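You operate a simulated robot arm through the tools that you are given. There is no shell and no other tool. Be economical: measure what you need, move in short steps, check, and stop when the job is done.

The job below is to be done with a simulated robot arm. You get a single attempt, and the scene is never put back.

TASK
Clean the glue dabber at the open cleaner tin and put both lids back.
Fine: press it on the cleaner till its foot turns pale, stand it in its cup; the lids of the tin and the orange glue pot; leave the other glue lids on. Set down upright: glue dabber.

The check looks at the end state, three seconds after you hand in, the way a careful person would. Anything else that was tipped, shoved, dropped, spilled or broken makes it a failure. A push-on lid holds only when it is set on centred and level and pressed home; a screw cap is set on level and turned clockwise until tight.

THE ROBOT
A 6-joint arm with a fingered hand on a trunk, on a base that drives. Base frame: it is fixed to the floor where the robot stands at the start and does not move with it; the origin is under the middle of the robot, x ahead of it, y to its left, z up; the surface under the hand at the start is at about z = 883. Readings come in mm, degrees, newtons and seconds.
With the tool pointing down near the work surface it reaches from about 460 to 940 mm from the robot's upright axis, wherever it stands. Its first joint turns from -166.0 to 166.0 degrees. Places, roughly: blue glue lid [600, 100, 900]; blue glue lid (6x6x3 cm) [600, 100, 900]; blue glue pot [600, 100, 900]; cleaner tin [800, -100, 900]; green glue lid [600, 0, 900]; green glue lid (6x6x3 cm) [600, 0, 900]; green glue pot [600, 0, 900]; orange glue lid [700, 100, 900]; orange glue lid (6x6x3 cm) [700, 100, 900]; orange glue pot [600, 100, 900]. Payload 5 kg.
The tool frame sits at the grasp point between the pads (the TCP): z along the fingers, y along the line on which they close. The tips reach 43 mm beyond it. The gripper opens to 144 mm. The gripper's body begins 50 mm behind the TCP. The gripper is a hand of 5 fingers: y runs from the thumb to the fingers, the wrist lies at [-21, -133, -233] in the tool frame, and closing takes about 1.5 s.
Orientation is told as [roll, pitch, yaw] about the base's x, y, z axes, in that order, counted from this pose: with the fingers straight down and the wrist toward the robot, the tool's x, y and z point along [0, 1, 0], [1, 0, 0] and [0, 0, -1] of the base frame.

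THE INTERFACE
- The arm moves only by the tool drive_tool. Its argument "rows" is a list of rows, each a list of 3 entries, a list of its own where there are three numbers: the shift along the tool's x, y, z in units of 300 mm (1.0 is 300 mm), then the turn, a rotation vector about the tool's x, y, z in units of 60 degrees (1.0 is 60 degrees), then the gripper command, from -1 (shut) to 1 (fully open), values between in proportion. In form: [[[tx, ty, tz], [wx, wy, wz], claw], ...]. A call has 1 to 8 rows; each row is the pose to reach, as a shift and turn from the pose commanded when the call began, along the tool's axes at that moment. A call with a number of a shift or a turn outside -1 to 1 is refused whole. A row lasts 0.2 s, in which the tool goes at most 50 mm and 8.6 degrees; a call with a longer step from one row to the next is refused whole, and so is a gripper value outside its range. Where a pose cannot be reached the arm comes as near as it can. A force on the tool above 40 N (or 10 N above the force at the start of the call, whichever is more), or a blocked arm, ends the call early, and 0.2 s more pass. Each finger travels about 72 mm/s and halts on what it meets, pressing with about 25 N; the grip force reading is that of the motor and also rises with nothing between the fingers. The clock runs only during rows and for 0.2 s after the last one: add rows that repeat a pose to give the fingers time. It gives the time, the measured TCP pose, the force on the tool (base axes), the opening and the grip force at its end, in the units of the frame above (readings bear some noise), with the torque about the TCP (base axes, N m) and any sound that the robot's microphone picked up.
- Cameras (640 x 400 px; columns grow to the right, rows downward): "scene" is now at [28.7, 150.6, 1539.1]; the picture's right is [-0.06, -1.00, 0.00], its down [-0.56, 0.04, -0.83] and it looks along [0.83, -0.05, -0.56] (base axes); focal length 254 px, centre (320, 200). "wrist" rides on the gripper at [86, -109, -168] in the tool frame; the picture's right is [-0.80, 0.28, -0.53], its down [-0.54, -0.73, 0.42] and it looks along [-0.27, 0.63, 0.73] (tool axes); focal length 275 px, centre (320, 200). There is no depth. A picture from a camera that has moved, and an enlarged one, comes with that camera's place and axes in the base frame and with its lens.
- snapshot(camera): a new picture of that camera. It takes no simulated time.
- slide_trunk(by): slides the trunk up (or, below 0, down) by that many mm; the arm and the scene camera ride with it, the base frame stays. It gives what a move gives, with no picture.
- roll_base(legs): drives the robot by 1 to 6 legs, each [ahead, left, turn to the left] in mm, mm and degrees, along the robot's own axes; the way and the turn of a leg run together, so that a leg with both is an arc; at most 1500 mm and 180 degrees a leg. The arm and the cameras ride along, it lands a little off, and it stops where it bumps. It gives what a move gives.
- preshape(shape): the hand has 5 fingers and takes this shape, open, in about a second: jaw (thumb against the fingers, like two jaws); tri (thumb and two fingers); tip (a fingertip pinch); poke (one finger out to press); point (the index stretched); flat (the hand flat); cup (the hand cupped); fist (a fist). The gripper value then closes the fingers along that shape, each until it touches; the sizes above hold for jaw. It gives what a move gives, with no picture.
- pan_tilt(pan, tilt): turns the head with the scene camera to pan (to the left, within 155 degrees either way) and tilt (down, from -29 to 69), counted from straight ahead of the robot. It gives what a move gives.
- zoom(camera, box): a new picture of the part [left, top, right, bottom] of that camera's present view, enlarged. It takes no simulated time.
- sign_off(): hands the job in; it is judged then, once.

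Work in short steps. Places have to be worked out from the pictures, the camera data and where the tool is seen: move nearer, look again, correct. Check each grasp and each placing, and mend what went wrong. You have 120 turns and 90 pictures in all, those below and enlarged ones among them. Open the gripper and draw the arm clear of the work before you hand the job in, unless the task says otherwise; then end with one line.

The tools are called after "Call:" by a JSON object that holds its "op" and its "data". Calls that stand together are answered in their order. drive_tool: Moves the arm, as the interface text tells. Its arguments: {"type":"object","properties":{"rows":{"type":"array","items":{"type":"array"}}},"required":["rows"]} The other tools are called the same way: slide_trunk (by) slides the trunk up or down; preshape (shape) gives the hand a shape; roll_base (legs) drives the base; pan_tilt (pan, tilt) turns the head that bears the scene camera; snapshot (camera) takes a picture; zoom (camera, box) takes an enlarged picture of a part of a camera's view; sign_off () hands the job in.

At the start:

```text
t: 0.0
tool_pos: [533.9, -70.5, 1258.2]
tcp_rot: [0.1, 0.0, 0.1]
force: [-0.6, 0.2, -0.4]
torque: [-0.02, 0.02, 0.01]
finger_gap: 143.5
grasp_force: 0.0
shape: jaw
trunk travel left (down, up): [-450.0, 140.0]
robot x, y, heading: [0.6, -0.3, 0.1]
head pan, tilt: [-3.7, 34.2]
```

scene: 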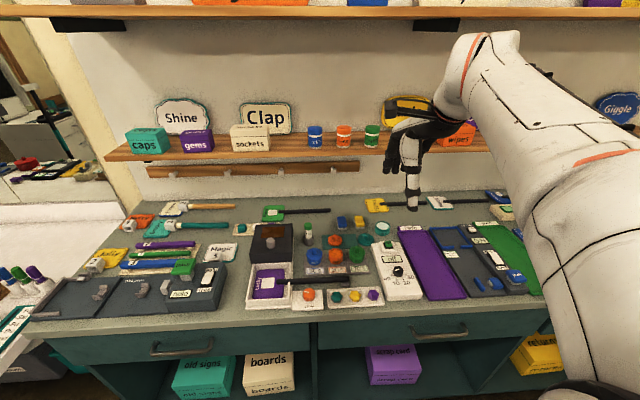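
wrist: 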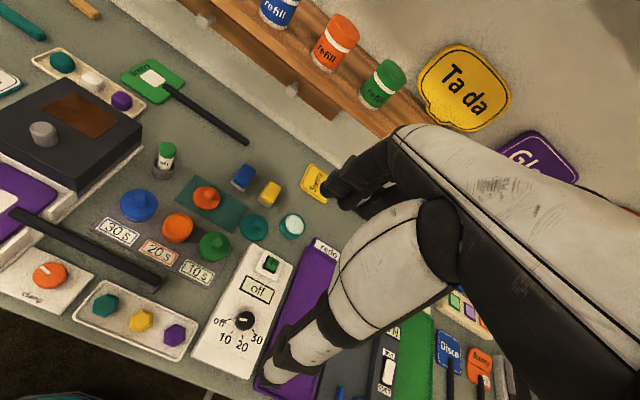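

I'll start by enlarging the work area to tell the items apart.

Call:
{"op": "zoom", "data": {"camera": "scene", "box": [240, 190, 440, 315]}}

Call:
{"op": "zoom", "data": {"camera": "wrist", "box": [80, 120, 340, 290]}}

```text
3.20 times, centred on (340, 252) of scene
camera zoom: at [28.7, 150.6, 1539.1], right [-0.06, -1.0, 0.0], down [-0.56, 0.04, -0.83], along [0.83, -0.05, -0.56], focal length 813 px, centre (256, 32)
```

zoom: 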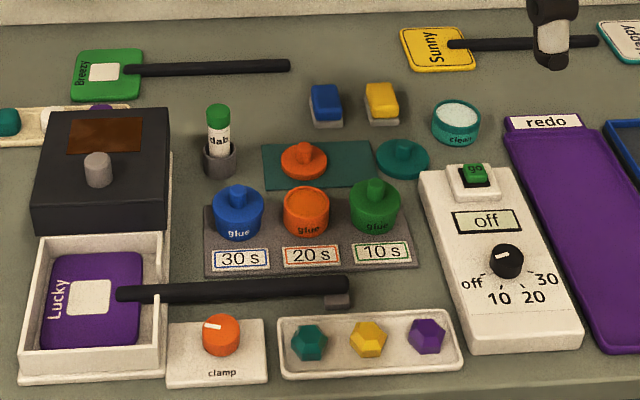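

```text
2.35 times, centred on (210, 205) of wrist
camera zoom: at [425.1, 14.4, 1426.3], right [0.28, -0.8, 0.53], down [-0.73, -0.54, -0.42], along [0.63, -0.27, -0.73], focal length 648 px, centre (579, 188)
```

zoom: 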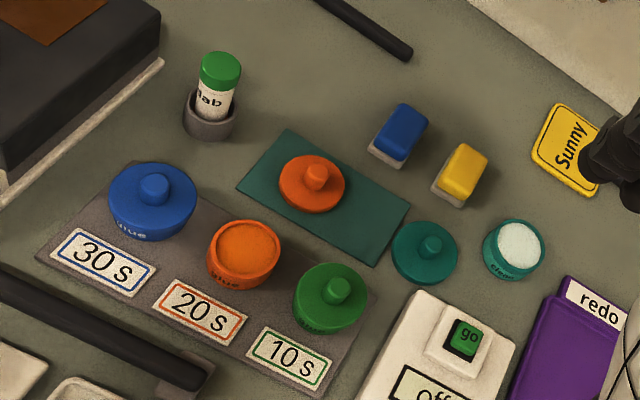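

Sizing up: dabber at about (720,154) with its top near z 960, tin (774,-137), teal lid (715,-60), orange lid (720,54), orange pot (638,63). I'll form a narrow three-finger shape and look closer over the dabber.

Call:
{"op": "preshape", "data": {"shape": "tri"}}

Call:
{"op": "drive_tool", "data": {"rows": [[[0.08, 0.07, 0.07], [0, 0, 0], 1], [[0.17, 0.14, 0.14], [0, 0, 0], 1], [[0.26, 0.21, 0.21], [0, 0, 0], 1], [[0.35, 0.28, 0.28], [0, 0, 0], 1], [[0.44, 0.35, 0.35], [0, 0, 0], 1], [[0.53, 0.42, 0.42], [0, 0, 0], 1], [[0.62, 0.49, 0.49], [0, 0, 0], 1], [[0.7, 0.55, 0.55], [0, 0, 0], 1]]}}

Call:
{"op": "snapshot", "data": {"camera": "wrist"}}

Call:
{"op": "snapshot", "data": {"camera": "scene"}}

```text
t: 0.9
tool_pos: [533.4, -71.4, 1260.1]
tcp_rot: [0.0, 0.0, 0.0]
force: [0.8, 0.1, 0.3]
torque: [-0.02, -0.03, 0.03]
finger_gap: 143.6
grasp_force: 0.0
shape: tri
trunk travel left (down, up): [-450.0, 140.0]
robot x, y, heading: [0.5, -0.3, 0.1]
head pan, tilt: [-3.7, 34.2]
```

```text
t: 2.7
tool_pos: [699.4, 137.4, 1093.7]
tcp_rot: [0.1, 0.0, 0.0]
force: [0.0, -0.6, 1.3]
torque: [-0.01, 0.03, -0.02]
finger_gap: 144.0
grasp_force: 0.1
shape: tri
trunk travel left (down, up): [-450.0, 140.0]
robot x, y, heading: [-1.1, -1.0, 0.2]
head pan, tilt: [-3.7, 34.2]
```

```text
85 pictures are left
camera wrist: at [592.1, 224.1, 1260.8], right [0.28, -0.8, 0.53], down [-0.73, -0.54, -0.42], along [0.63, -0.27, -0.73], focal length 275 px, centre (320, 200)
```

wrist: 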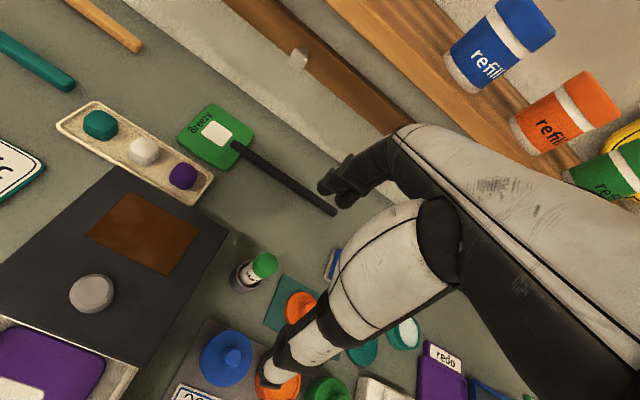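

```text
84 pictures are left
camera scene: at [29.1, 150.8, 1539.1], right [-0.06, -1.0, 0.0], down [-0.56, 0.04, -0.83], along [0.83, -0.05, -0.56], focal length 254 px, centre (320, 200)
```

scene: 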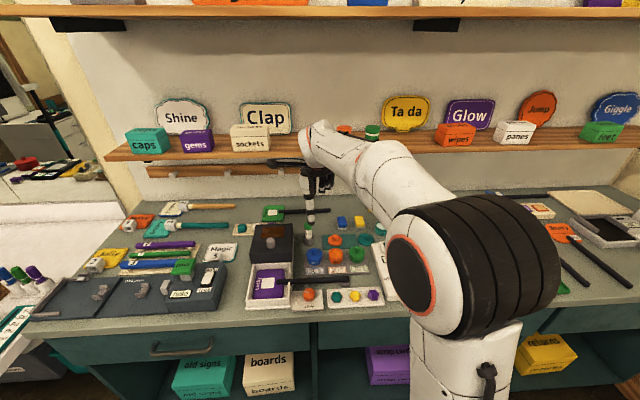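

The dabber seems to be at about (721,149). I'll zoom both cameras to measure it and see the hand's shape.

Call:
{"op": "zoom", "data": {"camera": "wrist", "box": [200, 220, 320, 300]}}

Call:
{"op": "zoom", "data": {"camera": "scene", "box": [260, 150, 400, 270]}}

```text
5.00 times, centred on (260, 260) of wrist
camera zoom: at [592.1, 224.1, 1260.8], right [0.28, -0.8, 0.53], down [-0.73, -0.54, -0.42], along [0.63, -0.27, -0.73], focal length 1376 px, centre (620, -100)
```

zoom: 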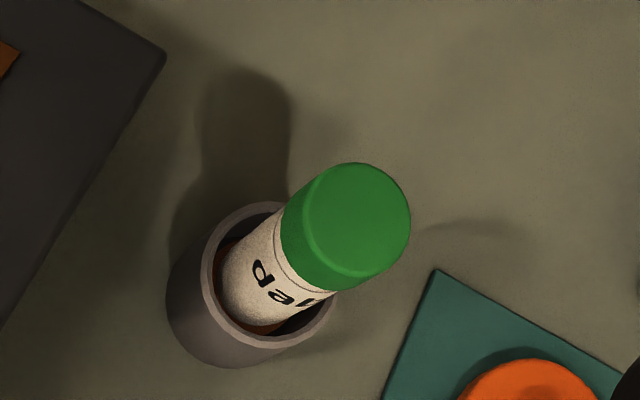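

```text
3.33 times, centred on (330, 210) of scene
camera zoom: at [29.1, 150.8, 1539.1], right [-0.06, -1.0, 0.0], down [-0.56, 0.04, -0.83], along [0.83, -0.05, -0.56], focal length 846 px, centre (287, 167)
```

zoom: 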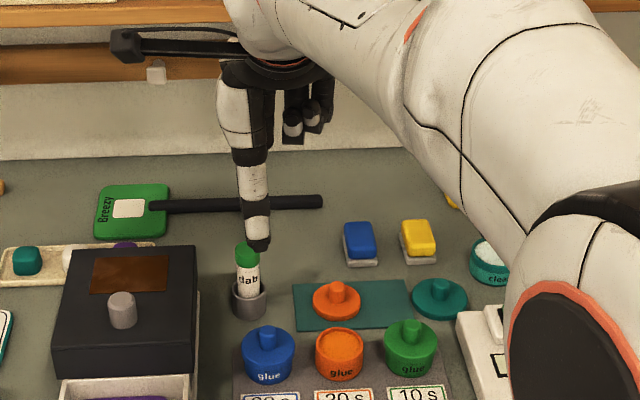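

The dabber axis is at about (723,149): cap top z≈966, cap diameter ≈26, cup rim z≈912. The blue pot is close in front, so I'll half-close the hand and stop above the dabber to check alignment.

Call:
{"op": "drive_tool", "data": {"rows": [[[0.01, 0.02, 0.03], [0, 0, 0], 0.6], [[0.02, 0.04, 0.06], [0, 0, 0], 0.3], [[0.03, 0.06, 0.1], [0, 0, 0], 0], [[0.039, 0.079, 0.14], [0, 0, 0], 0], [[0.039, 0.079, 0.14], [0, 0, 0], 0]]}}

Call:
{"op": "snapshot", "data": {"camera": "wrist"}}

Call:
{"op": "zoom", "data": {"camera": "scene", "box": [260, 150, 400, 270]}}

```text
t: 3.9
tool_pos: [721.7, 149.7, 1050.7]
tcp_rot: [0.0, 0.0, -0.1]
force: [0.2, 0.5, -0.8]
torque: [0.0, 0.0, -0.01]
finger_gap: 72.4
grasp_force: 0.2
shape: tri
trunk travel left (down, up): [-450.0, 140.0]
robot x, y, heading: [-0.6, 0.9, 0.4]
head pan, tilt: [-3.7, 34.2]
```

```text
81 pictures are left
camera wrist: at [613.6, 235.5, 1218.6], right [0.28, -0.8, 0.53], down [-0.73, -0.54, -0.42], along [0.63, -0.27, -0.73], focal length 275 px, centre (320, 200)
```

wrist: 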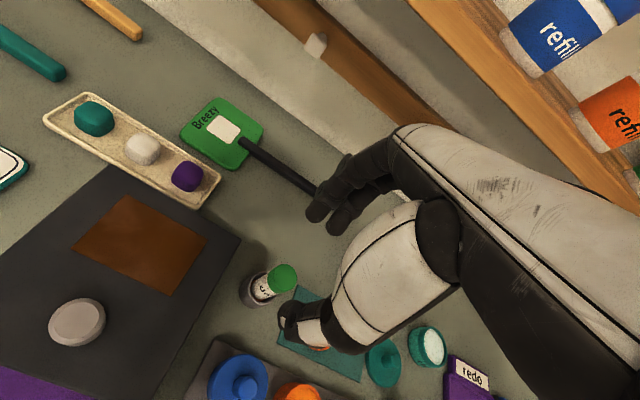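

```text
3.33 times, centred on (330, 210) of scene
camera zoom: at [28.9, 150.7, 1539.1], right [-0.06, -1.0, 0.0], down [-0.56, 0.04, -0.83], along [0.83, -0.05, -0.56], focal length 846 px, centre (287, 167)
```

zoom: 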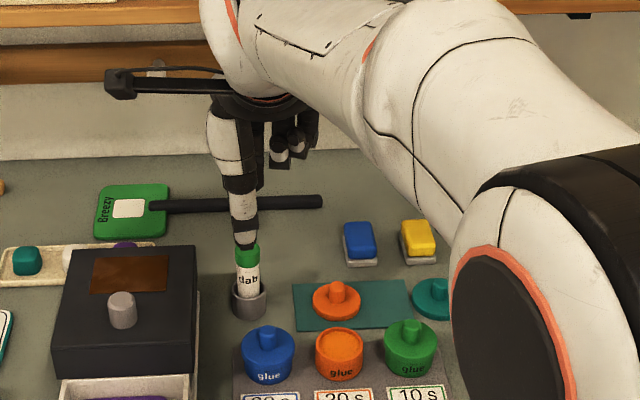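

Thumb and fingers straddle the dabber line. I'll descend straight to TCP z≈964 and close.

Call:
{"op": "drive_tool", "data": {"rows": [[[0, 0, 0.08], [0, 0, 0], 0], [[0, 0, 0.16], [0, 0, 0], 0], [[0, 0, 0.23], [0, 0, 0], 0], [[0, 0, 0.288], [0, 0, 0], 0], [[0, 0, 0.288], [0, 0, 0], 0]]}}

Call:
{"op": "zoom", "data": {"camera": "wrist", "box": [180, 160, 420, 360]}}

Call:
{"op": "zoom", "data": {"camera": "scene", "box": [260, 170, 370, 260]}}

```text
t: 5.1
tool_pos: [722.4, 149.2, 962.9]
tcp_rot: [-0.1, 0.0, 0.0]
force: [0.7, 0.3, -0.2]
torque: [0.02, 0.01, 0.0]
finger_gap: 72.2
grasp_force: 0.1
shape: tri
trunk travel left (down, up): [-450.0, 140.0]
robot x, y, heading: [2.5, 1.3, -0.2]
head pan, tilt: [-3.7, 34.2]
```

```text
2.00 times, centred on (300, 260) of wrist
camera zoom: at [614.2, 235.8, 1131.0], right [0.28, -0.8, 0.53], down [-0.73, -0.54, -0.42], along [0.63, -0.27, -0.73], focal length 551 px, centre (360, 80)
```

zoom: 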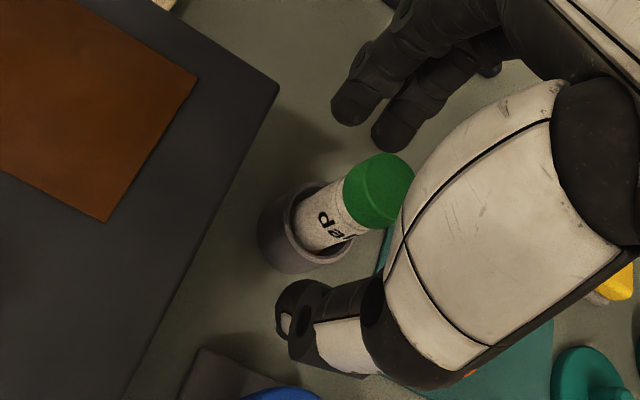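

```text
4.44 times, centred on (315, 215) of scene
camera zoom: at [28.8, 150.7, 1539.1], right [-0.06, -1.0, 0.0], down [-0.56, 0.04, -0.83], along [0.83, -0.05, -0.56], focal length 1129 px, centre (342, 133)
```

zoom: 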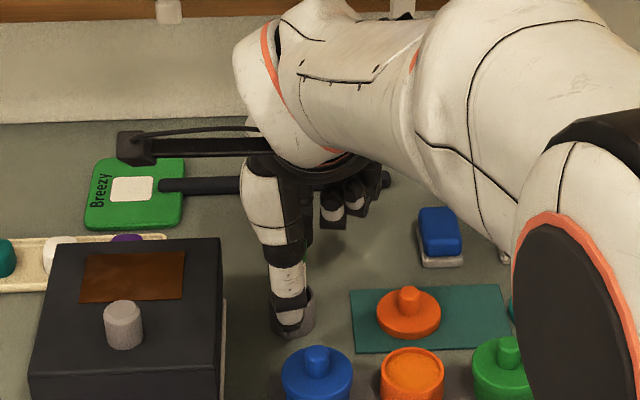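

Thumb and fingers sit on both sides of the dabber, just above the cup rim. Closing now.

Call:
{"op": "drive_tool", "data": {"rows": [[[0, 0, 0], [0, 0, 0], -0.3], [[0, 0, 0], [0, 0, 0], -0.5], [[0, 0, 0], [0, 0, 0], -0.7], [[0, 0, 0], [0, 0, 0], -1], [[0, 0, 0], [0, 0, 0], -1], [[0, 0, 0], [0, 0, 0], -1]]}}

Call:
{"op": "zoom", "data": {"camera": "wrist", "box": [180, 160, 420, 360]}}

```text
t: 6.5
tool_pos: [722.8, 149.7, 964.0]
tcp_rot: [0.1, 0.0, 0.0]
force: [0.2, 0.8, 0.5]
torque: [-0.02, 0.01, 0.05]
finger_gap: 13.2
grasp_force: 24.6
shape: tri
trunk travel left (down, up): [-450.0, 140.0]
robot x, y, heading: [2.4, 1.8, 0.1]
head pan, tilt: [-3.7, 34.2]
```

```text
2.00 times, centred on (300, 260) of wrist
camera zoom: at [614.2, 235.8, 1131.2], right [0.28, -0.8, 0.53], down [-0.73, -0.54, -0.42], along [0.63, -0.27, -0.73], focal length 551 px, centre (360, 80)
```

zoom: 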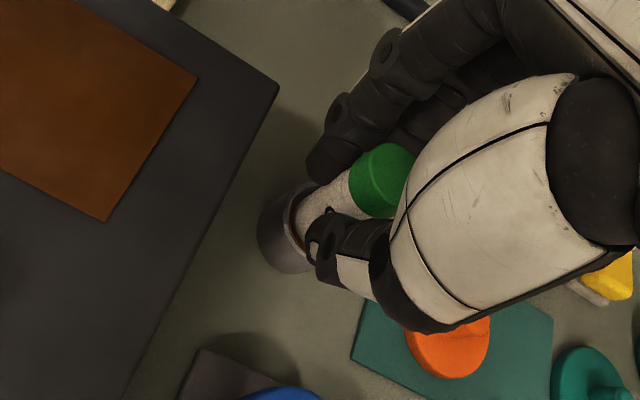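

Gripped (13 mm gap, 25 N). Lift clear of the cup and inspect the dabber's foot.

Call:
{"op": "drive_tool", "data": {"rows": [[[0, 0, -0.05], [0, 0, 0], -1], [[0, 0, -0.12], [0, 0, 0], -1], [[0, 0, -0.2], [0, 0, 0], -1], [[0, 0, -0.3], [0, 0, 0], -1]]}}

Call:
{"op": "zoom", "data": {"camera": "wrist", "box": [180, 160, 420, 360]}}

Call:
{"op": "zoom", "data": {"camera": "scene", "box": [270, 160, 370, 240]}}

```text
t: 7.5
tool_pos: [721.3, 149.8, 1056.1]
tcp_rot: [0.0, 0.0, 0.0]
force: [0.3, 0.3, 0.3]
torque: [0.0, 0.0, 0.02]
finger_gap: 13.4
grasp_force: 25.1
shape: tri
trunk travel left (down, up): [-450.0, 140.0]
robot x, y, heading: [2.0, 0.9, 0.1]
head pan, tilt: [-3.7, 34.2]
```

```text
2.00 times, centred on (300, 260) of wrist
camera zoom: at [613.3, 236.7, 1223.0], right [0.28, -0.8, 0.53], down [-0.73, -0.54, -0.42], along [0.63, -0.27, -0.73], focal length 551 px, centre (360, 80)
```

zoom: 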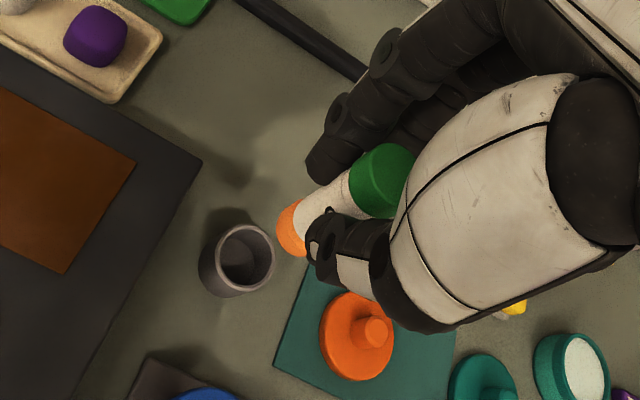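

```text
5.00 times, centred on (320, 200) of scene
camera zoom: at [28.6, 150.6, 1539.1], right [-0.06, -1.0, 0.0], down [-0.56, 0.04, -0.83], along [0.83, -0.05, -0.56], focal length 1270 px, centre (320, 200)
```

zoom: 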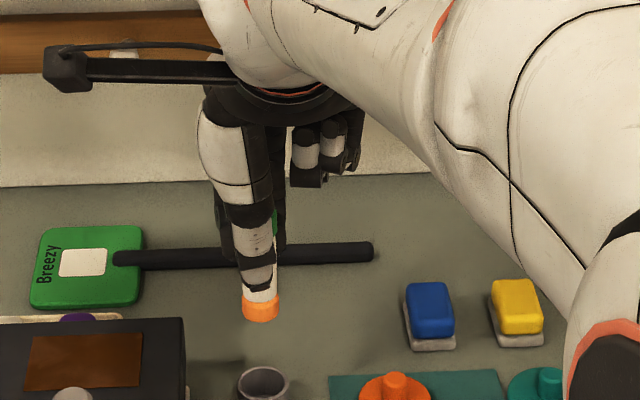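

Dabber held vertical with its orange foot ~77 mm below the TCP. Carry it high toward the cleaner tin at ≈(774,-137).

Call:
{"op": "drive_tool", "data": {"rows": [[[-0.11, 0.02, -0.02], [0, 0, 0], -1], [[-0.22, 0.04, -0.02], [0, 0, 0], -1], [[-0.34, 0.06, -0.02], [0, 0, 0], -1], [[-0.46, 0.08, -0.02], [0, 0, 0], -1], [[-0.58, 0.1, -0.02], [0, 0, 0], -1], [[-0.7, 0.12, -0.02], [0, 0, 0], -1], [[-0.82, 0.14, -0.02], [0, 0, 0], -1], [[-0.92, 0.15, -0.02], [0, 0, 0], -1]]}}

Call:
{"op": "snapshot", "data": {"camera": "wrist"}}

Call:
{"op": "snapshot", "data": {"camera": "scene"}}

```text
t: 9.3
tool_pos: [765.7, -124.8, 1061.4]
tcp_rot: [-0.1, 0.1, -0.1]
force: [0.2, 0.4, -0.2]
torque: [0.02, 0.0, 0.0]
finger_gap: 13.3
grasp_force: 25.0
shape: tri
trunk travel left (down, up): [-450.0, 140.0]
robot x, y, heading: [-0.7, -4.2, 0.2]
head pan, tilt: [-3.7, 34.2]
```

```text
74 pictures are left
camera wrist: at [658.4, -38.9, 1228.4], right [0.28, -0.8, 0.53], down [-0.73, -0.54, -0.42], along [0.63, -0.27, -0.73], focal length 275 px, centre (320, 200)
```

wrist: 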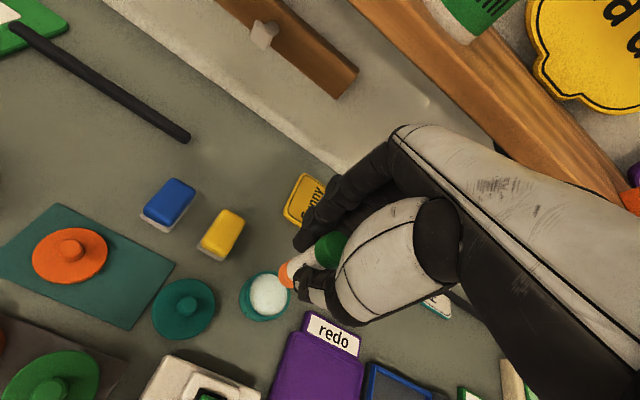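

```text
73 pictures are left
camera scene: at [28.8, 150.4, 1539.1], right [-0.06, -1.0, 0.0], down [-0.56, 0.04, -0.83], along [0.83, -0.05, -0.56], focal length 254 px, centre (320, 200)
```

scene: 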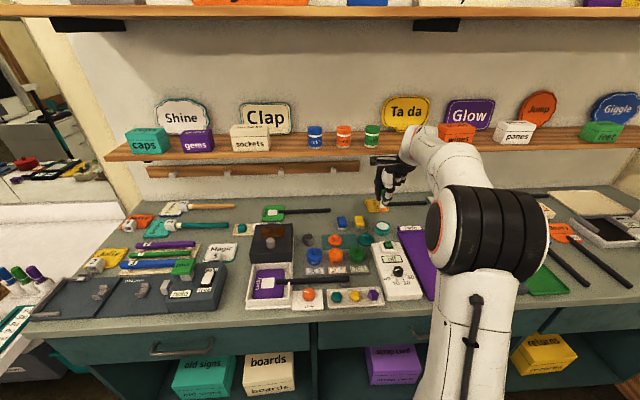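

Call:
{"op": "zoom", "data": {"camera": "wrist", "box": [140, 220, 340, 345]}}

Call:
{"op": "zoom", "data": {"camera": "scene", "box": [330, 190, 430, 260]}}

```text
3.20 times, centred on (240, 282) of wrist
camera zoom: at [658.4, -38.9, 1228.4], right [0.28, -0.8, 0.53], down [-0.73, -0.54, -0.42], along [0.63, -0.27, -0.73], focal length 881 px, centre (576, -64)
```

zoom: 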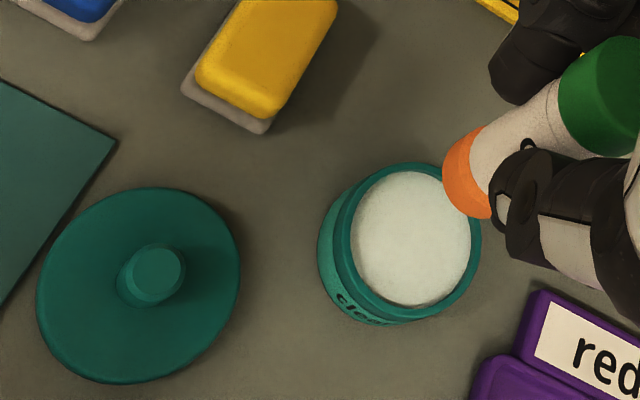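

```text
5.71 times, centred on (380, 225) of scene
camera zoom: at [28.8, 150.4, 1539.1], right [-0.06, -1.0, 0.0], down [-0.56, 0.04, -0.83], along [0.83, -0.05, -0.56], focal length 1451 px, centre (-23, 57)
```

zoom: 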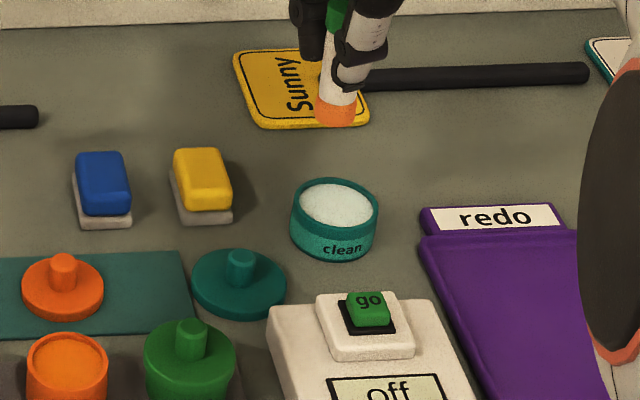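

The tin's centre works out to (771,-138) with rim z≈906. I'll line up over it and lower the foot to just above the pad.

Call:
{"op": "drive_tool", "data": {"rows": [[[-0.02, 0.008, 0.05], [0, 0, 0], -1], [[-0.044, 0.018, 0.1], [0, 0, 0], -1], [[-0.044, 0.018, 0.17], [0, 0, 0], -1], [[-0.044, 0.018, 0.225], [0, 0, 0], -1], [[-0.044, 0.018, 0.225], [0, 0, 0], -1]]}}

Call:
{"op": "zoom", "data": {"camera": "wrist", "box": [200, 200, 360, 320]}}

Call:
{"op": "zoom", "data": {"camera": "scene", "box": [340, 190, 420, 250]}}

```text
t: 10.5
tool_pos: [773.0, -138.9, 994.1]
tcp_rot: [0.1, 0.0, -0.1]
force: [-0.2, -0.1, 0.0]
torque: [0.01, 0.0, -0.04]
finger_gap: 13.4
grasp_force: 24.7
shape: tri
trunk travel left (down, up): [-450.0, 140.0]
robot x, y, heading: [-1.7, -1.4, -0.1]
head pan, tilt: [-3.7, 34.2]
```

```text
3.33 times, centred on (280, 260) of wrist
camera zoom: at [664.3, -52.5, 1162.1], right [0.28, -0.8, 0.53], down [-0.73, -0.54, -0.42], along [0.63, -0.27, -0.73], focal length 918 px, centre (453, 0)
```

zoom: 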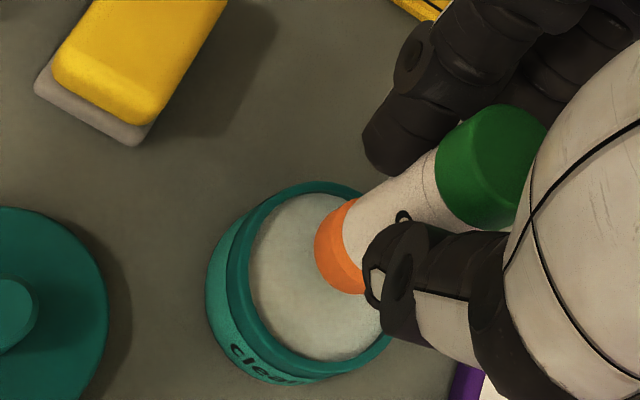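

```text
6.67 times, centred on (380, 220) of scene
camera zoom: at [28.9, 150.5, 1539.1], right [-0.06, -1.0, 0.0], down [-0.56, 0.04, -0.83], along [0.83, -0.05, -0.56], focal length 1693 px, centre (-80, 67)
```

zoom: 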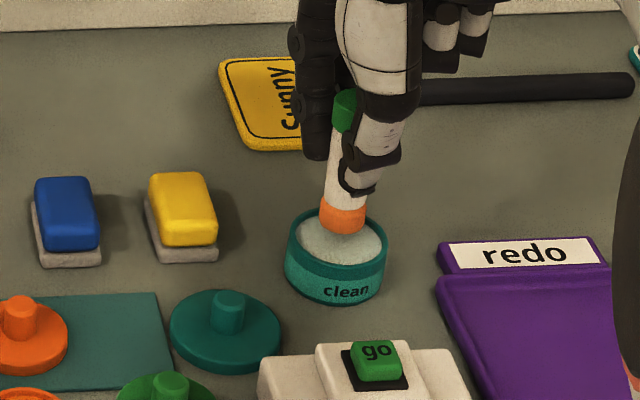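

The foot sits over the pad's middle. Lower slowly in small rows until contact is felt.

Call:
{"op": "drive_tool", "data": {"rows": [[[0, 0, 0.015], [0, 0, 0], -1], [[0, 0, 0.025], [0, 0, 0], -1], [[0, 0, 0.035], [0, 0, 0], -1], [[0, 0, 0.042], [0, 0, 0], -1], [[0, 0, 0.049], [0, 0, 0], -1], [[0, 0, 0.049], [0, 0, 0], -1]]}}

Call:
{"op": "zoom", "data": {"camera": "scene", "box": [340, 190, 420, 250]}}

```text
t: 11.9
tool_pos: [772.0, -140.2, 983.7]
tcp_rot: [-0.2, -0.4, 0.0]
force: [-7.5, -1.8, 27.7]
torque: [-0.05, 0.28, -0.06]
finger_gap: 14.9
grasp_force: 24.7
shape: tri
trunk travel left (down, up): [-450.0, 140.0]
robot x, y, heading: [-0.5, -1.8, -0.1]
head pan, tilt: [-3.7, 34.2]
```

```text
6.67 times, centred on (380, 220) of scene
camera zoom: at [25.6, 150.8, 1539.4], right [-0.06, -1.0, 0.0], down [-0.56, 0.04, -0.83], along [0.83, -0.05, -0.56], focal length 1693 px, centre (-80, 67)
```

zoom: 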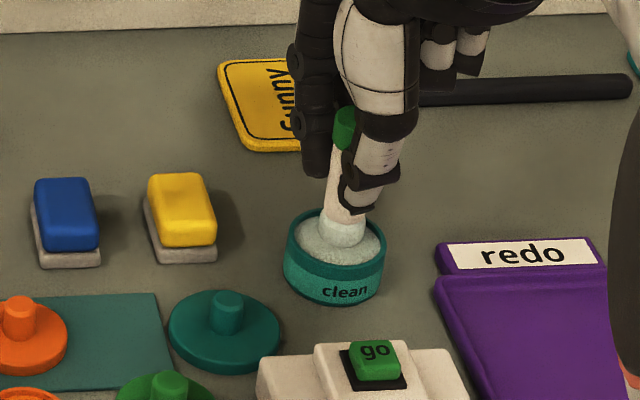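

27 N of contact and the foot has turned pale. Lift straight up and check.

Call:
{"op": "drive_tool", "data": {"rows": [[[0, 0, -0.05], [0, 0, 0], -1], [[0, 0, -0.12], [0, 0, 0], -1], [[0, 0, -0.2], [0, 0, 0], -1], [[0, 0, -0.24], [0, 0, 0], -1], [[0, 0, -0.24], [0, 0, 0], -1]]}}

Call:
{"op": "zoom", "data": {"camera": "wrist", "box": [200, 200, 360, 320]}}

Call:
{"op": "zoom", "data": {"camera": "scene", "box": [340, 180, 420, 240]}}

```text
t: 13.1
tool_pos: [771.1, -139.1, 1049.5]
tcp_rot: [0.1, 0.0, 0.1]
force: [-0.8, -0.5, -0.7]
torque: [-0.02, 0.0, -0.01]
finger_gap: 14.1
grasp_force: 25.2
shape: tri
trunk travel left (down, up): [-450.0, 140.0]
robot x, y, heading: [-1.9, -2.6, 0.2]
head pan, tilt: [-3.7, 34.2]
```

```text
3.33 times, centred on (280, 260) of wrist
camera zoom: at [663.7, -52.8, 1217.6], right [0.28, -0.8, 0.53], down [-0.73, -0.54, -0.42], along [0.63, -0.27, -0.73], focal length 918 px, centre (453, 0)
```

zoom: 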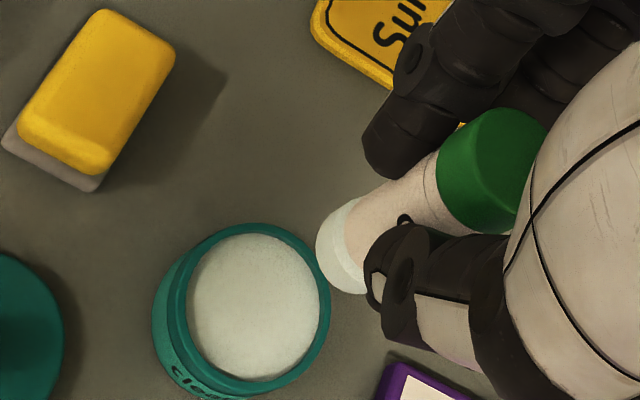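

```text
6.67 times, centred on (380, 210) of scene
camera zoom: at [28.8, 150.6, 1539.1], right [-0.06, -1.0, 0.0], down [-0.56, 0.04, -0.83], along [0.83, -0.05, -0.56], focal length 1693 px, centre (-80, 133)
```

zoom: 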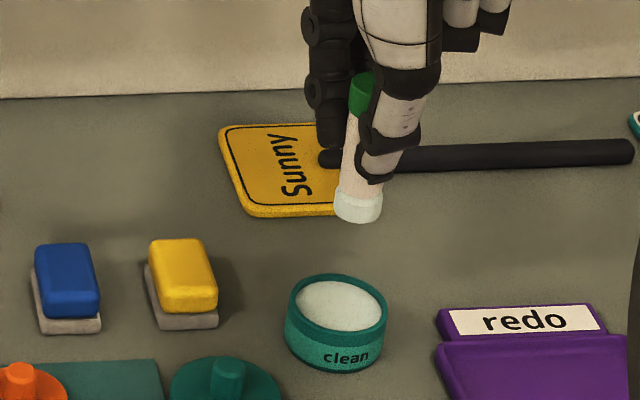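

Foot is clean and the dabber unmoved in the grip. Carry it back above its cup at (722,149.5).

Call:
{"op": "drive_tool", "data": {"rows": [[[0.12, -0.02, -0.03], [0, 0, 0], -1], [[0.24, -0.04, -0.03], [0, 0, 0], -1], [[0.36, -0.06, -0.03], [0, 0, 0], -1], [[0.48, -0.08, -0.03], [0, 0, 0], -1], [[0.61, -0.1, -0.03], [0, 0, 0], -1], [[0.74, -0.12, -0.03], [0, 0, 0], -1], [[0.86, -0.14, -0.03], [0, 0, 0], -1], [[0.962, -0.163, -0.03], [0, 0, 0], -1]]}}

Call:
{"op": "zoom", "data": {"camera": "wrist", "box": [180, 160, 420, 360]}}

Call:
{"op": "zoom", "data": {"camera": "scene", "box": [270, 160, 370, 240]}}

```text
t: 14.9
tool_pos: [722.0, 146.2, 1058.1]
tcp_rot: [-0.1, 0.1, 0.0]
force: [0.1, -0.7, 0.0]
torque: [0.0, 0.02, 0.0]
finger_gap: 13.7
grasp_force: 24.6
shape: tri
trunk travel left (down, up): [-450.0, 140.0]
robot x, y, heading: [-0.1, 2.0, 0.3]
head pan, tilt: [-3.7, 34.2]
```

```text
2.00 times, centred on (300, 260) of wrist
camera zoom: at [613.8, 232.9, 1226.5], right [0.28, -0.8, 0.53], down [-0.73, -0.54, -0.42], along [0.63, -0.27, -0.73], focal length 551 px, centre (360, 80)
```

zoom: 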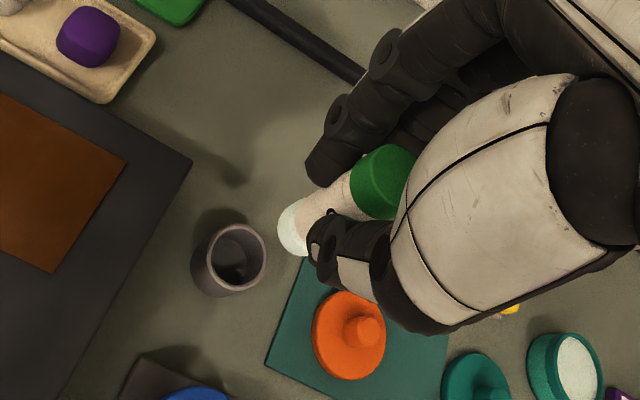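

```text
5.00 times, centred on (320, 200) of scene
camera zoom: at [28.8, 150.8, 1539.1], right [-0.06, -1.0, 0.0], down [-0.56, 0.04, -0.83], along [0.83, -0.05, -0.56], focal length 1270 px, centre (320, 200)
```

zoom: 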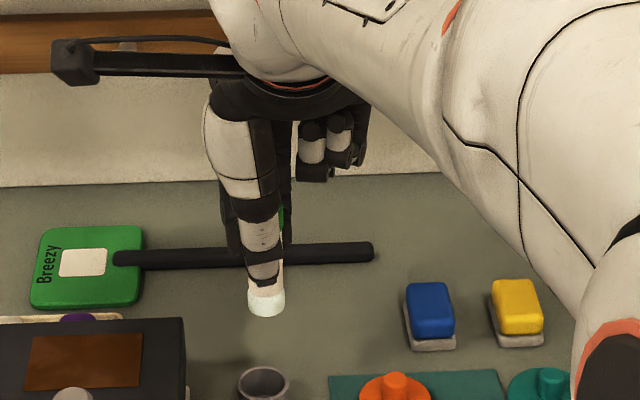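

I'm 3.5 mm short in y; correct that and lower to just above the rim, then check.

Call:
{"op": "drive_tool", "data": {"rows": [[[0.011, 0.001, 0.05], [0, 0, 0], -1], [[0.011, 0.001, 0.11], [0, 0, 0], -1], [[0.011, 0.001, 0.17], [0, 0, 0], -1], [[0.011, 0.001, 0.19], [0, 0, 0], -1], [[0.011, 0.001, 0.19], [0, 0, 0], -1]]}}

Call:
{"op": "zoom", "data": {"camera": "wrist", "box": [220, 200, 380, 320]}}

Call:
{"op": "zoom", "data": {"camera": "scene", "box": [270, 190, 350, 250]}}

```text
t: 16.1
tool_pos: [723.4, 150.4, 1003.1]
tcp_rot: [0.1, 0.0, 0.0]
force: [-0.7, 0.1, 0.6]
torque: [0.02, -0.01, 0.0]
finger_gap: 13.9
grasp_force: 25.1
shape: tri
trunk travel left (down, up): [-450.0, 140.0]
robot x, y, heading: [2.2, -4.2, -0.2]
head pan, tilt: [-3.7, 34.2]
```

```text
3.33 times, centred on (300, 260) of wrist
camera zoom: at [615.4, 236.6, 1170.0], right [0.28, -0.8, 0.53], down [-0.73, -0.54, -0.42], along [0.63, -0.27, -0.73], focal length 918 px, centre (387, 0)
```

zoom: 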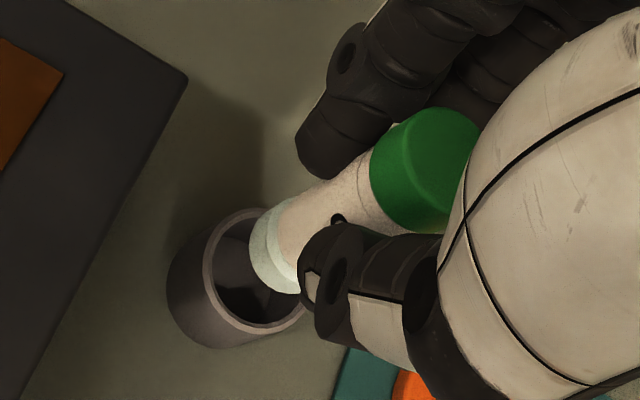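

```text
6.67 times, centred on (310, 220) of scene
camera zoom: at [28.7, 150.7, 1539.1], right [-0.06, -1.0, 0.0], down [-0.56, 0.04, -0.83], along [0.83, -0.05, -0.56], focal length 1693 px, centre (387, 67)
```

zoom: 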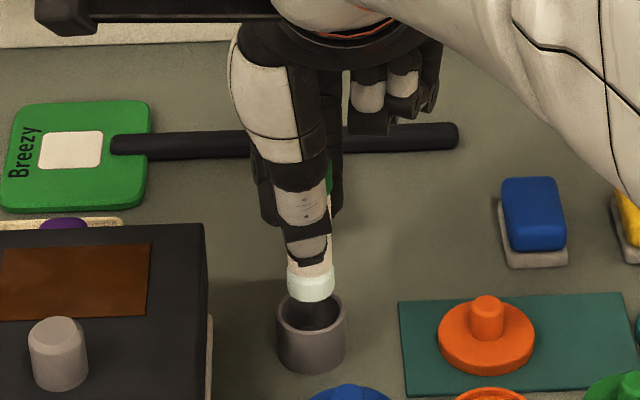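

Foot is aligned with the cup. Lower slowly to near its original height.

Call:
{"op": "drive_tool", "data": {"rows": [[[0, 0, 0.03], [0, 0, 0], -1], [[0, 0, 0.06], [0, 0, 0], -1], [[0, 0, 0.09], [0, 0, 0], -1], [[0, 0, 0.112], [0, 0, 0], -1], [[0, 0, 0.124], [0, 0, 0], -1], [[0, 0, 0.124], [0, 0, 0], -1]]}}

Call:
{"op": "zoom", "data": {"camera": "scene", "box": [270, 190, 350, 250]}}

```text
t: 17.0
tool_pos: [728.5, 152.8, 987.2]
tcp_rot: [0.3, -1.2, 0.0]
force: [-3.4, -0.9, 15.4]
torque: [-0.04, 0.04, 0.01]
finger_gap: 14.7
grasp_force: 24.8
shape: tri
trunk travel left (down, up): [-450.0, 140.0]
robot x, y, heading: [-0.1, -1.9, -0.1]
head pan, tilt: [-3.7, 34.2]
stopped in row 4: the force on the tool passed its limit at 42 N (the readings are from after the stop); the commanded pose is now the measured one
```

```text
6.67 times, centred on (310, 220) of scene
camera zoom: at [26.9, 150.3, 1539.2], right [-0.06, -1.0, 0.0], down [-0.56, 0.04, -0.83], along [0.83, -0.05, -0.56], focal length 1693 px, centre (387, 67)
```

zoom: 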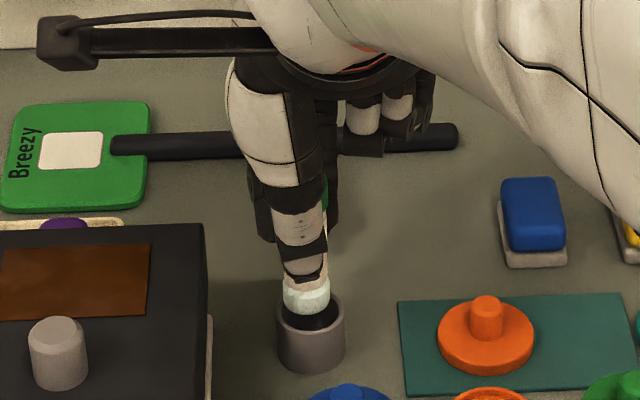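

The foot caught the far rim. Back up a little and re-measure.

Call:
{"op": "drive_tool", "data": {"rows": [[[0, -0.01, -0.04], [0, 0, 0], -1], [[0, -0.017, -0.06], [0, 0, 0], -1], [[0, -0.017, -0.06], [0, 0, 0], -1]]}}

Call:
{"op": "zoom", "data": {"camera": "wrist", "box": [220, 200, 380, 320]}}

Call:
{"op": "zoom", "data": {"camera": "scene", "box": [290, 200, 330, 230]}}

```text
t: 17.8
tool_pos: [721.6, 152.0, 1000.4]
tcp_rot: [0.2, -0.9, 0.0]
force: [0.8, -0.3, -0.9]
torque: [0.0, -0.03, 0.0]
finger_gap: 14.3
grasp_force: 24.8
shape: tri
trunk travel left (down, up): [-450.0, 140.0]
robot x, y, heading: [-2.4, -2.3, 0.0]
head pan, tilt: [-3.7, 34.2]
```

```text
3.33 times, centred on (300, 260) of wrist
camera zoom: at [610.9, 238.3, 1166.0], right [0.28, -0.8, 0.54], down [-0.72, -0.54, -0.44], along [0.64, -0.26, -0.72], focal length 918 px, centre (387, 0)
```

zoom: 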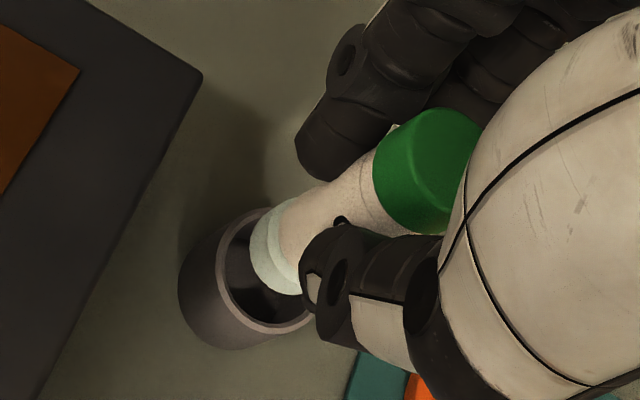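

```text
13.33 times, centred on (310, 215) of scene
camera zoom: at [28.6, 150.6, 1539.1], right [-0.06, -1.0, 0.0], down [-0.56, 0.04, -0.83], along [0.83, -0.05, -0.56], focal length 3386 px, centre (453, 0)
```

zoom: 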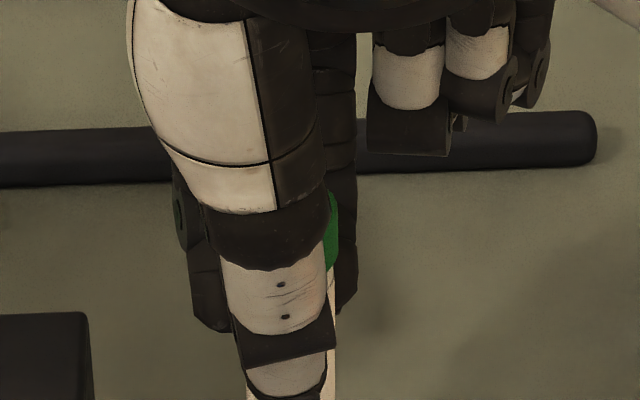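

I'll undo the 0.9° tilt left from the bump and look again.

Call:
{"op": "drive_tool", "data": {"rows": [[[-0.005, 0, 0], [0.015, -0.003, 0], -1], [[-0.005, 0, 0], [0.015, -0.003, 0], -1]]}}

Call:
{"op": "zoom", "data": {"camera": "wrist", "box": [240, 210, 340, 310]}}

Call:
{"op": "zoom", "data": {"camera": "scene", "box": [290, 210, 340, 250]}}

```text
t: 18.4
tool_pos: [723.2, 151.1, 999.7]
tcp_rot: [0.0, 0.1, 0.1]
force: [-0.1, -0.1, -1.3]
torque: [0.02, 0.01, 0.01]
finger_gap: 14.0
grasp_force: 25.5
shape: tri
trunk travel left (down, up): [-450.0, 140.0]
robot x, y, heading: [-3.3, -2.9, 0.1]
head pan, tilt: [-3.7, 34.2]
```

```text
4.00 times, centred on (290, 260) of wrist
camera zoom: at [613.9, 236.7, 1167.8], right [0.29, -0.8, 0.53], down [-0.73, -0.54, -0.42], along [0.63, -0.27, -0.73], focal length 1101 px, centre (440, -40)
```

zoom: 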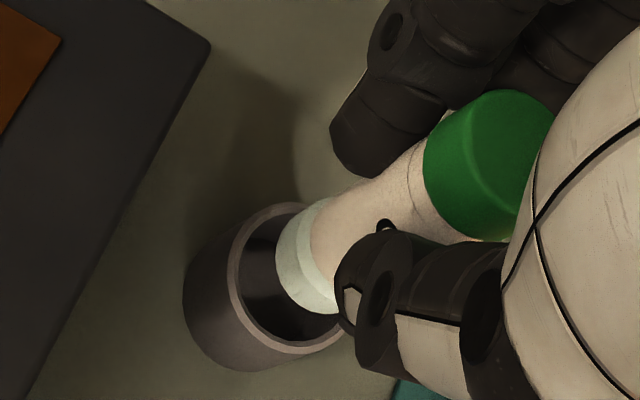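

```text
10.00 times, centred on (315, 230) of scene
camera zoom: at [28.7, 150.6, 1539.1], right [-0.06, -1.0, 0.0], down [-0.56, 0.04, -0.83], along [0.83, -0.05, -0.56], focal length 2539 px, centre (370, -100)
```

zoom: 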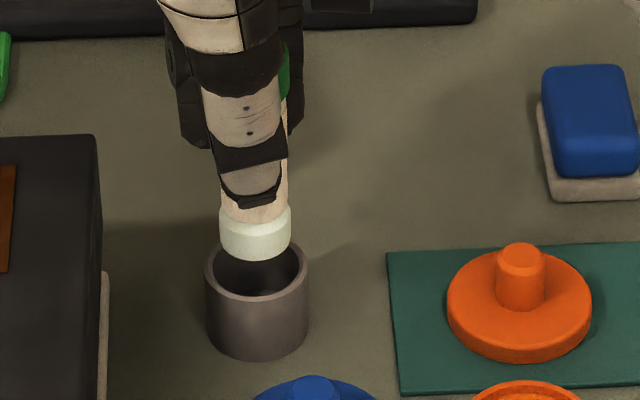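

Both cameras say the foot is ~4 mm too far in x. Shift back 4 mm and lower gently, stopping early on force.

Call:
{"op": "drive_tool", "data": {"rows": [[[0, -0.013, 0], [0, 0, 0], -1], [[0, -0.013, 0.015], [0, 0, 0], -1], [[0, -0.013, 0.03], [0, 0, 0], -1], [[0, -0.013, 0.04], [0, 0, 0], -1], [[0, -0.013, 0.05], [0, 0, 0], -1], [[0, -0.013, 0.06], [0, 0, 0], -1], [[0, -0.013, 0.06], [0, 0, 0], -1]]}}

Call:
{"op": "zoom", "data": {"camera": "scene", "box": [290, 210, 340, 250]}}

```text
t: 20.0
tool_pos: [720.0, 151.1, 982.0]
tcp_rot: [0.0, 0.0, 0.0]
force: [-0.3, 0.6, -0.6]
torque: [0.0, -0.01, -0.03]
finger_gap: 14.2
grasp_force: 25.2
shape: tri
trunk travel left (down, up): [-450.0, 140.0]
robot x, y, heading: [2.1, 6.2, 0.2]
head pan, tilt: [-3.7, 34.2]
```

```text
10.00 times, centred on (315, 230) of scene
camera zoom: at [28.6, 150.6, 1539.1], right [-0.06, -1.0, 0.0], down [-0.56, 0.04, -0.83], along [0.83, -0.05, -0.56], focal length 2539 px, centre (370, -100)
```

zoom: 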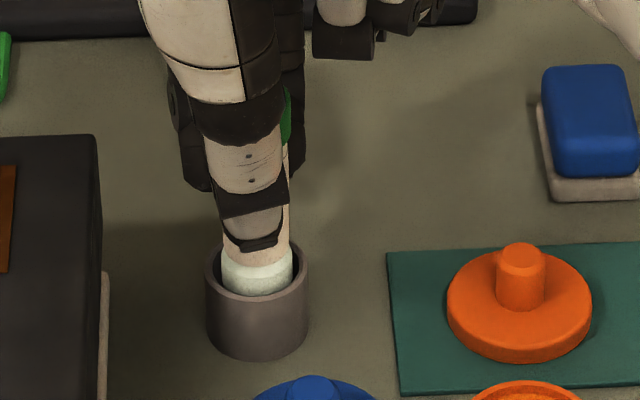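

The foot has entered the cup without any force. Continue down gently to the floor.

Call:
{"op": "drive_tool", "data": {"rows": [[[0, 0, 0.015], [0, 0, 0], -1], [[0, 0, 0.03], [0, 0, 0], -1], [[0, 0, 0.04], [0, 0, 0], -1], [[0, 0, 0.048], [0, 0, 0], -1], [[0, 0, 0.055], [0, 0, 0], -1], [[0, 0, 0.055], [0, 0, 0], -1]]}}

Call:
{"op": "zoom", "data": {"camera": "scene", "box": [290, 210, 340, 250]}}

```text
t: 21.4
tool_pos: [719.1, 148.7, 965.2]
tcp_rot: [0.0, 0.1, 0.0]
force: [-1.3, 0.2, -0.7]
torque: [0.01, 0.0, 0.02]
finger_gap: 13.9
grasp_force: 25.3
shape: tri
trunk travel left (down, up): [-450.0, 140.0]
robot x, y, heading: [-1.6, -1.9, -0.0]
head pan, tilt: [-3.7, 34.2]
```

```text
10.00 times, centred on (315, 230) of scene
camera zoom: at [28.6, 150.6, 1539.1], right [-0.06, -1.0, 0.0], down [-0.56, 0.04, -0.83], along [0.83, -0.05, -0.56], focal length 2539 px, centre (370, -100)
```

zoom: 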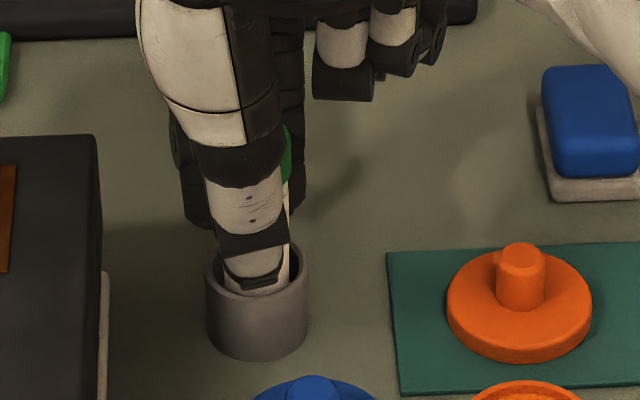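

Near floor height with no load; release by opening to ~70 mm, then rise.

Call:
{"op": "drive_tool", "data": {"rows": [[[0, 0, 0.004], [0, 0, 0], -0.9], [[0, 0, 0.004], [0, 0, 0], -0.75], [[0, 0, 0.004], [0, 0, 0], -0.5], [[0, 0, 0.004], [0, 0, 0], -0.2], [[0, 0, 0.004], [0, 0, 0], 0], [[0, 0, 0.004], [0, 0, 0], 0]]}}

Call:
{"op": "drive_tool", "data": {"rows": [[[0, 0, -0.05], [0, 0, 0], 0], [[0, 0, -0.15], [0, 0, 0], 0], [[0, 0, -0.28], [0, 0, 0], 0], [[0, 0, -0.4], [0, 0, 0], 0]]}}

Call:
{"op": "zoom", "data": {"camera": "scene", "box": [270, 190, 410, 280]}}

Call:
{"op": "snapshot", "data": {"camera": "wrist"}}

```text
t: 22.8
tool_pos: [718.4, 150.8, 963.5]
tcp_rot: [-0.1, 0.0, 0.0]
force: [0.5, -0.7, 0.6]
torque: [-0.03, -0.03, 0.02]
finger_gap: 71.4
grasp_force: 0.1
shape: tri
trunk travel left (down, up): [-450.0, 140.0]
robot x, y, heading: [0.9, -1.6, -0.1]
head pan, tilt: [-3.7, 34.2]
```

```text
t: 23.8
tool_pos: [716.5, 153.2, 1085.4]
tcp_rot: [0.0, 0.1, 0.2]
force: [-0.2, 0.1, -0.4]
torque: [-0.01, 0.0, -0.01]
finger_gap: 71.7
grasp_force: 0.1
shape: tri
trunk travel left (down, up): [-450.0, 140.0]
robot x, y, heading: [1.6, 0.5, 0.1]
head pan, tilt: [-3.7, 34.2]
```

```text
4.44 times, centred on (340, 235) of scene
camera zoom: at [28.3, 150.6, 1539.1], right [-0.06, -1.0, 0.0], down [-0.56, 0.04, -0.83], along [0.83, -0.05, -0.56], focal length 1129 px, centre (231, 44)
```

zoom: 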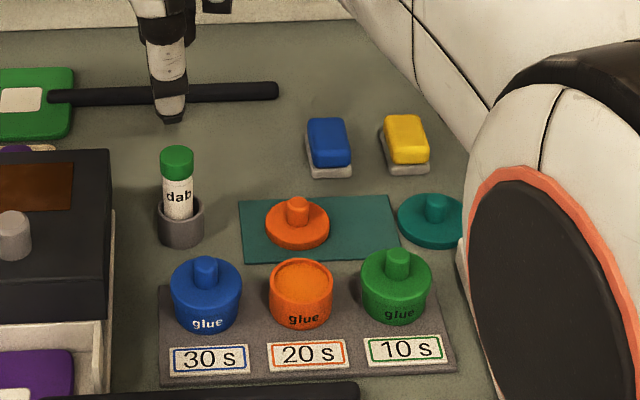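

```text
53 pictures are left
camera wrist: at [607.5, 238.9, 1253.1], right [0.29, -0.8, 0.53], down [-0.73, -0.54, -0.42], along [0.63, -0.27, -0.73], focal length 275 px, centre (320, 200)
```

wrist: 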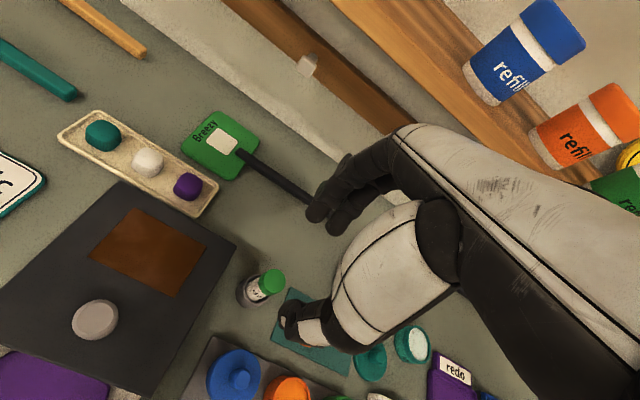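

Dabber stands in its cup, clean. Next, the orange lid: its knob is at about (721,55), disc top z≈891, knob top ≈910. Move above it with the hand narrowed to ~45 mm.

Call:
{"op": "drive_tool", "data": {"rows": [[[-0.08, 0.005, 0.03], [0, 0, 0], -0.1], [[-0.18, 0.01, 0.08], [0, 0, 0], -0.3], [[-0.27, 0.015, 0.17], [0, 0, 0], -0.38], [[-0.327, 0.015, 0.25], [0, 0, 0], -0.38], [[-0.327, 0.015, 0.25], [0, 0, 0], -0.38]]}}

Call:
{"op": "zoom", "data": {"camera": "wrist", "box": [200, 180, 400, 340]}}

Call:
{"op": "zoom", "data": {"camera": "scene", "box": [290, 190, 390, 265]}}

```text
t: 25.0
tool_pos: [724.1, 52.7, 1009.2]
tcp_rot: [0.0, -0.1, 0.0]
force: [0.1, -0.1, -0.5]
torque: [0.01, 0.01, 0.04]
finger_gap: 45.0
grasp_force: 0.1
shape: tri
trunk travel left (down, up): [-450.0, 140.0]
robot x, y, heading: [-0.1, -2.6, -0.2]
head pan, tilt: [-3.7, 34.2]
```

```text
2.50 times, centred on (300, 260) of wrist
camera zoom: at [615.1, 138.8, 1176.6], right [0.28, -0.8, 0.53], down [-0.73, -0.54, -0.42], along [0.63, -0.27, -0.73], focal length 688 px, centre (370, 50)
```

zoom: 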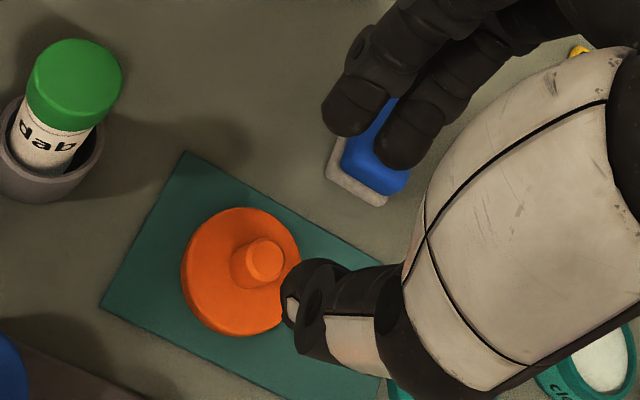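

```text
5.33 times, centred on (340, 228) of scene
camera zoom: at [28.7, 150.5, 1539.1], right [-0.06, -1.0, 0.0], down [-0.56, 0.04, -0.83], along [0.83, -0.05, -0.56], focal length 1354 px, centre (213, 53)
```

zoom: 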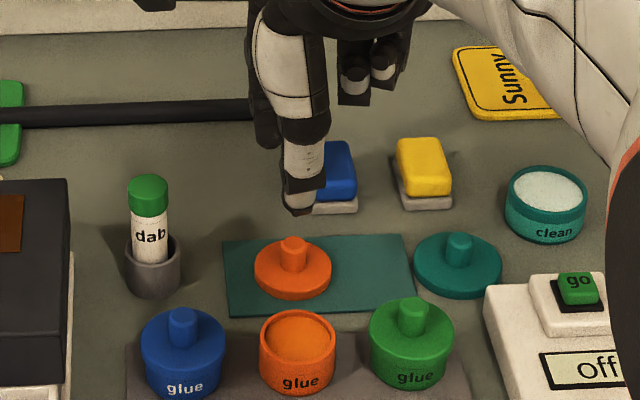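

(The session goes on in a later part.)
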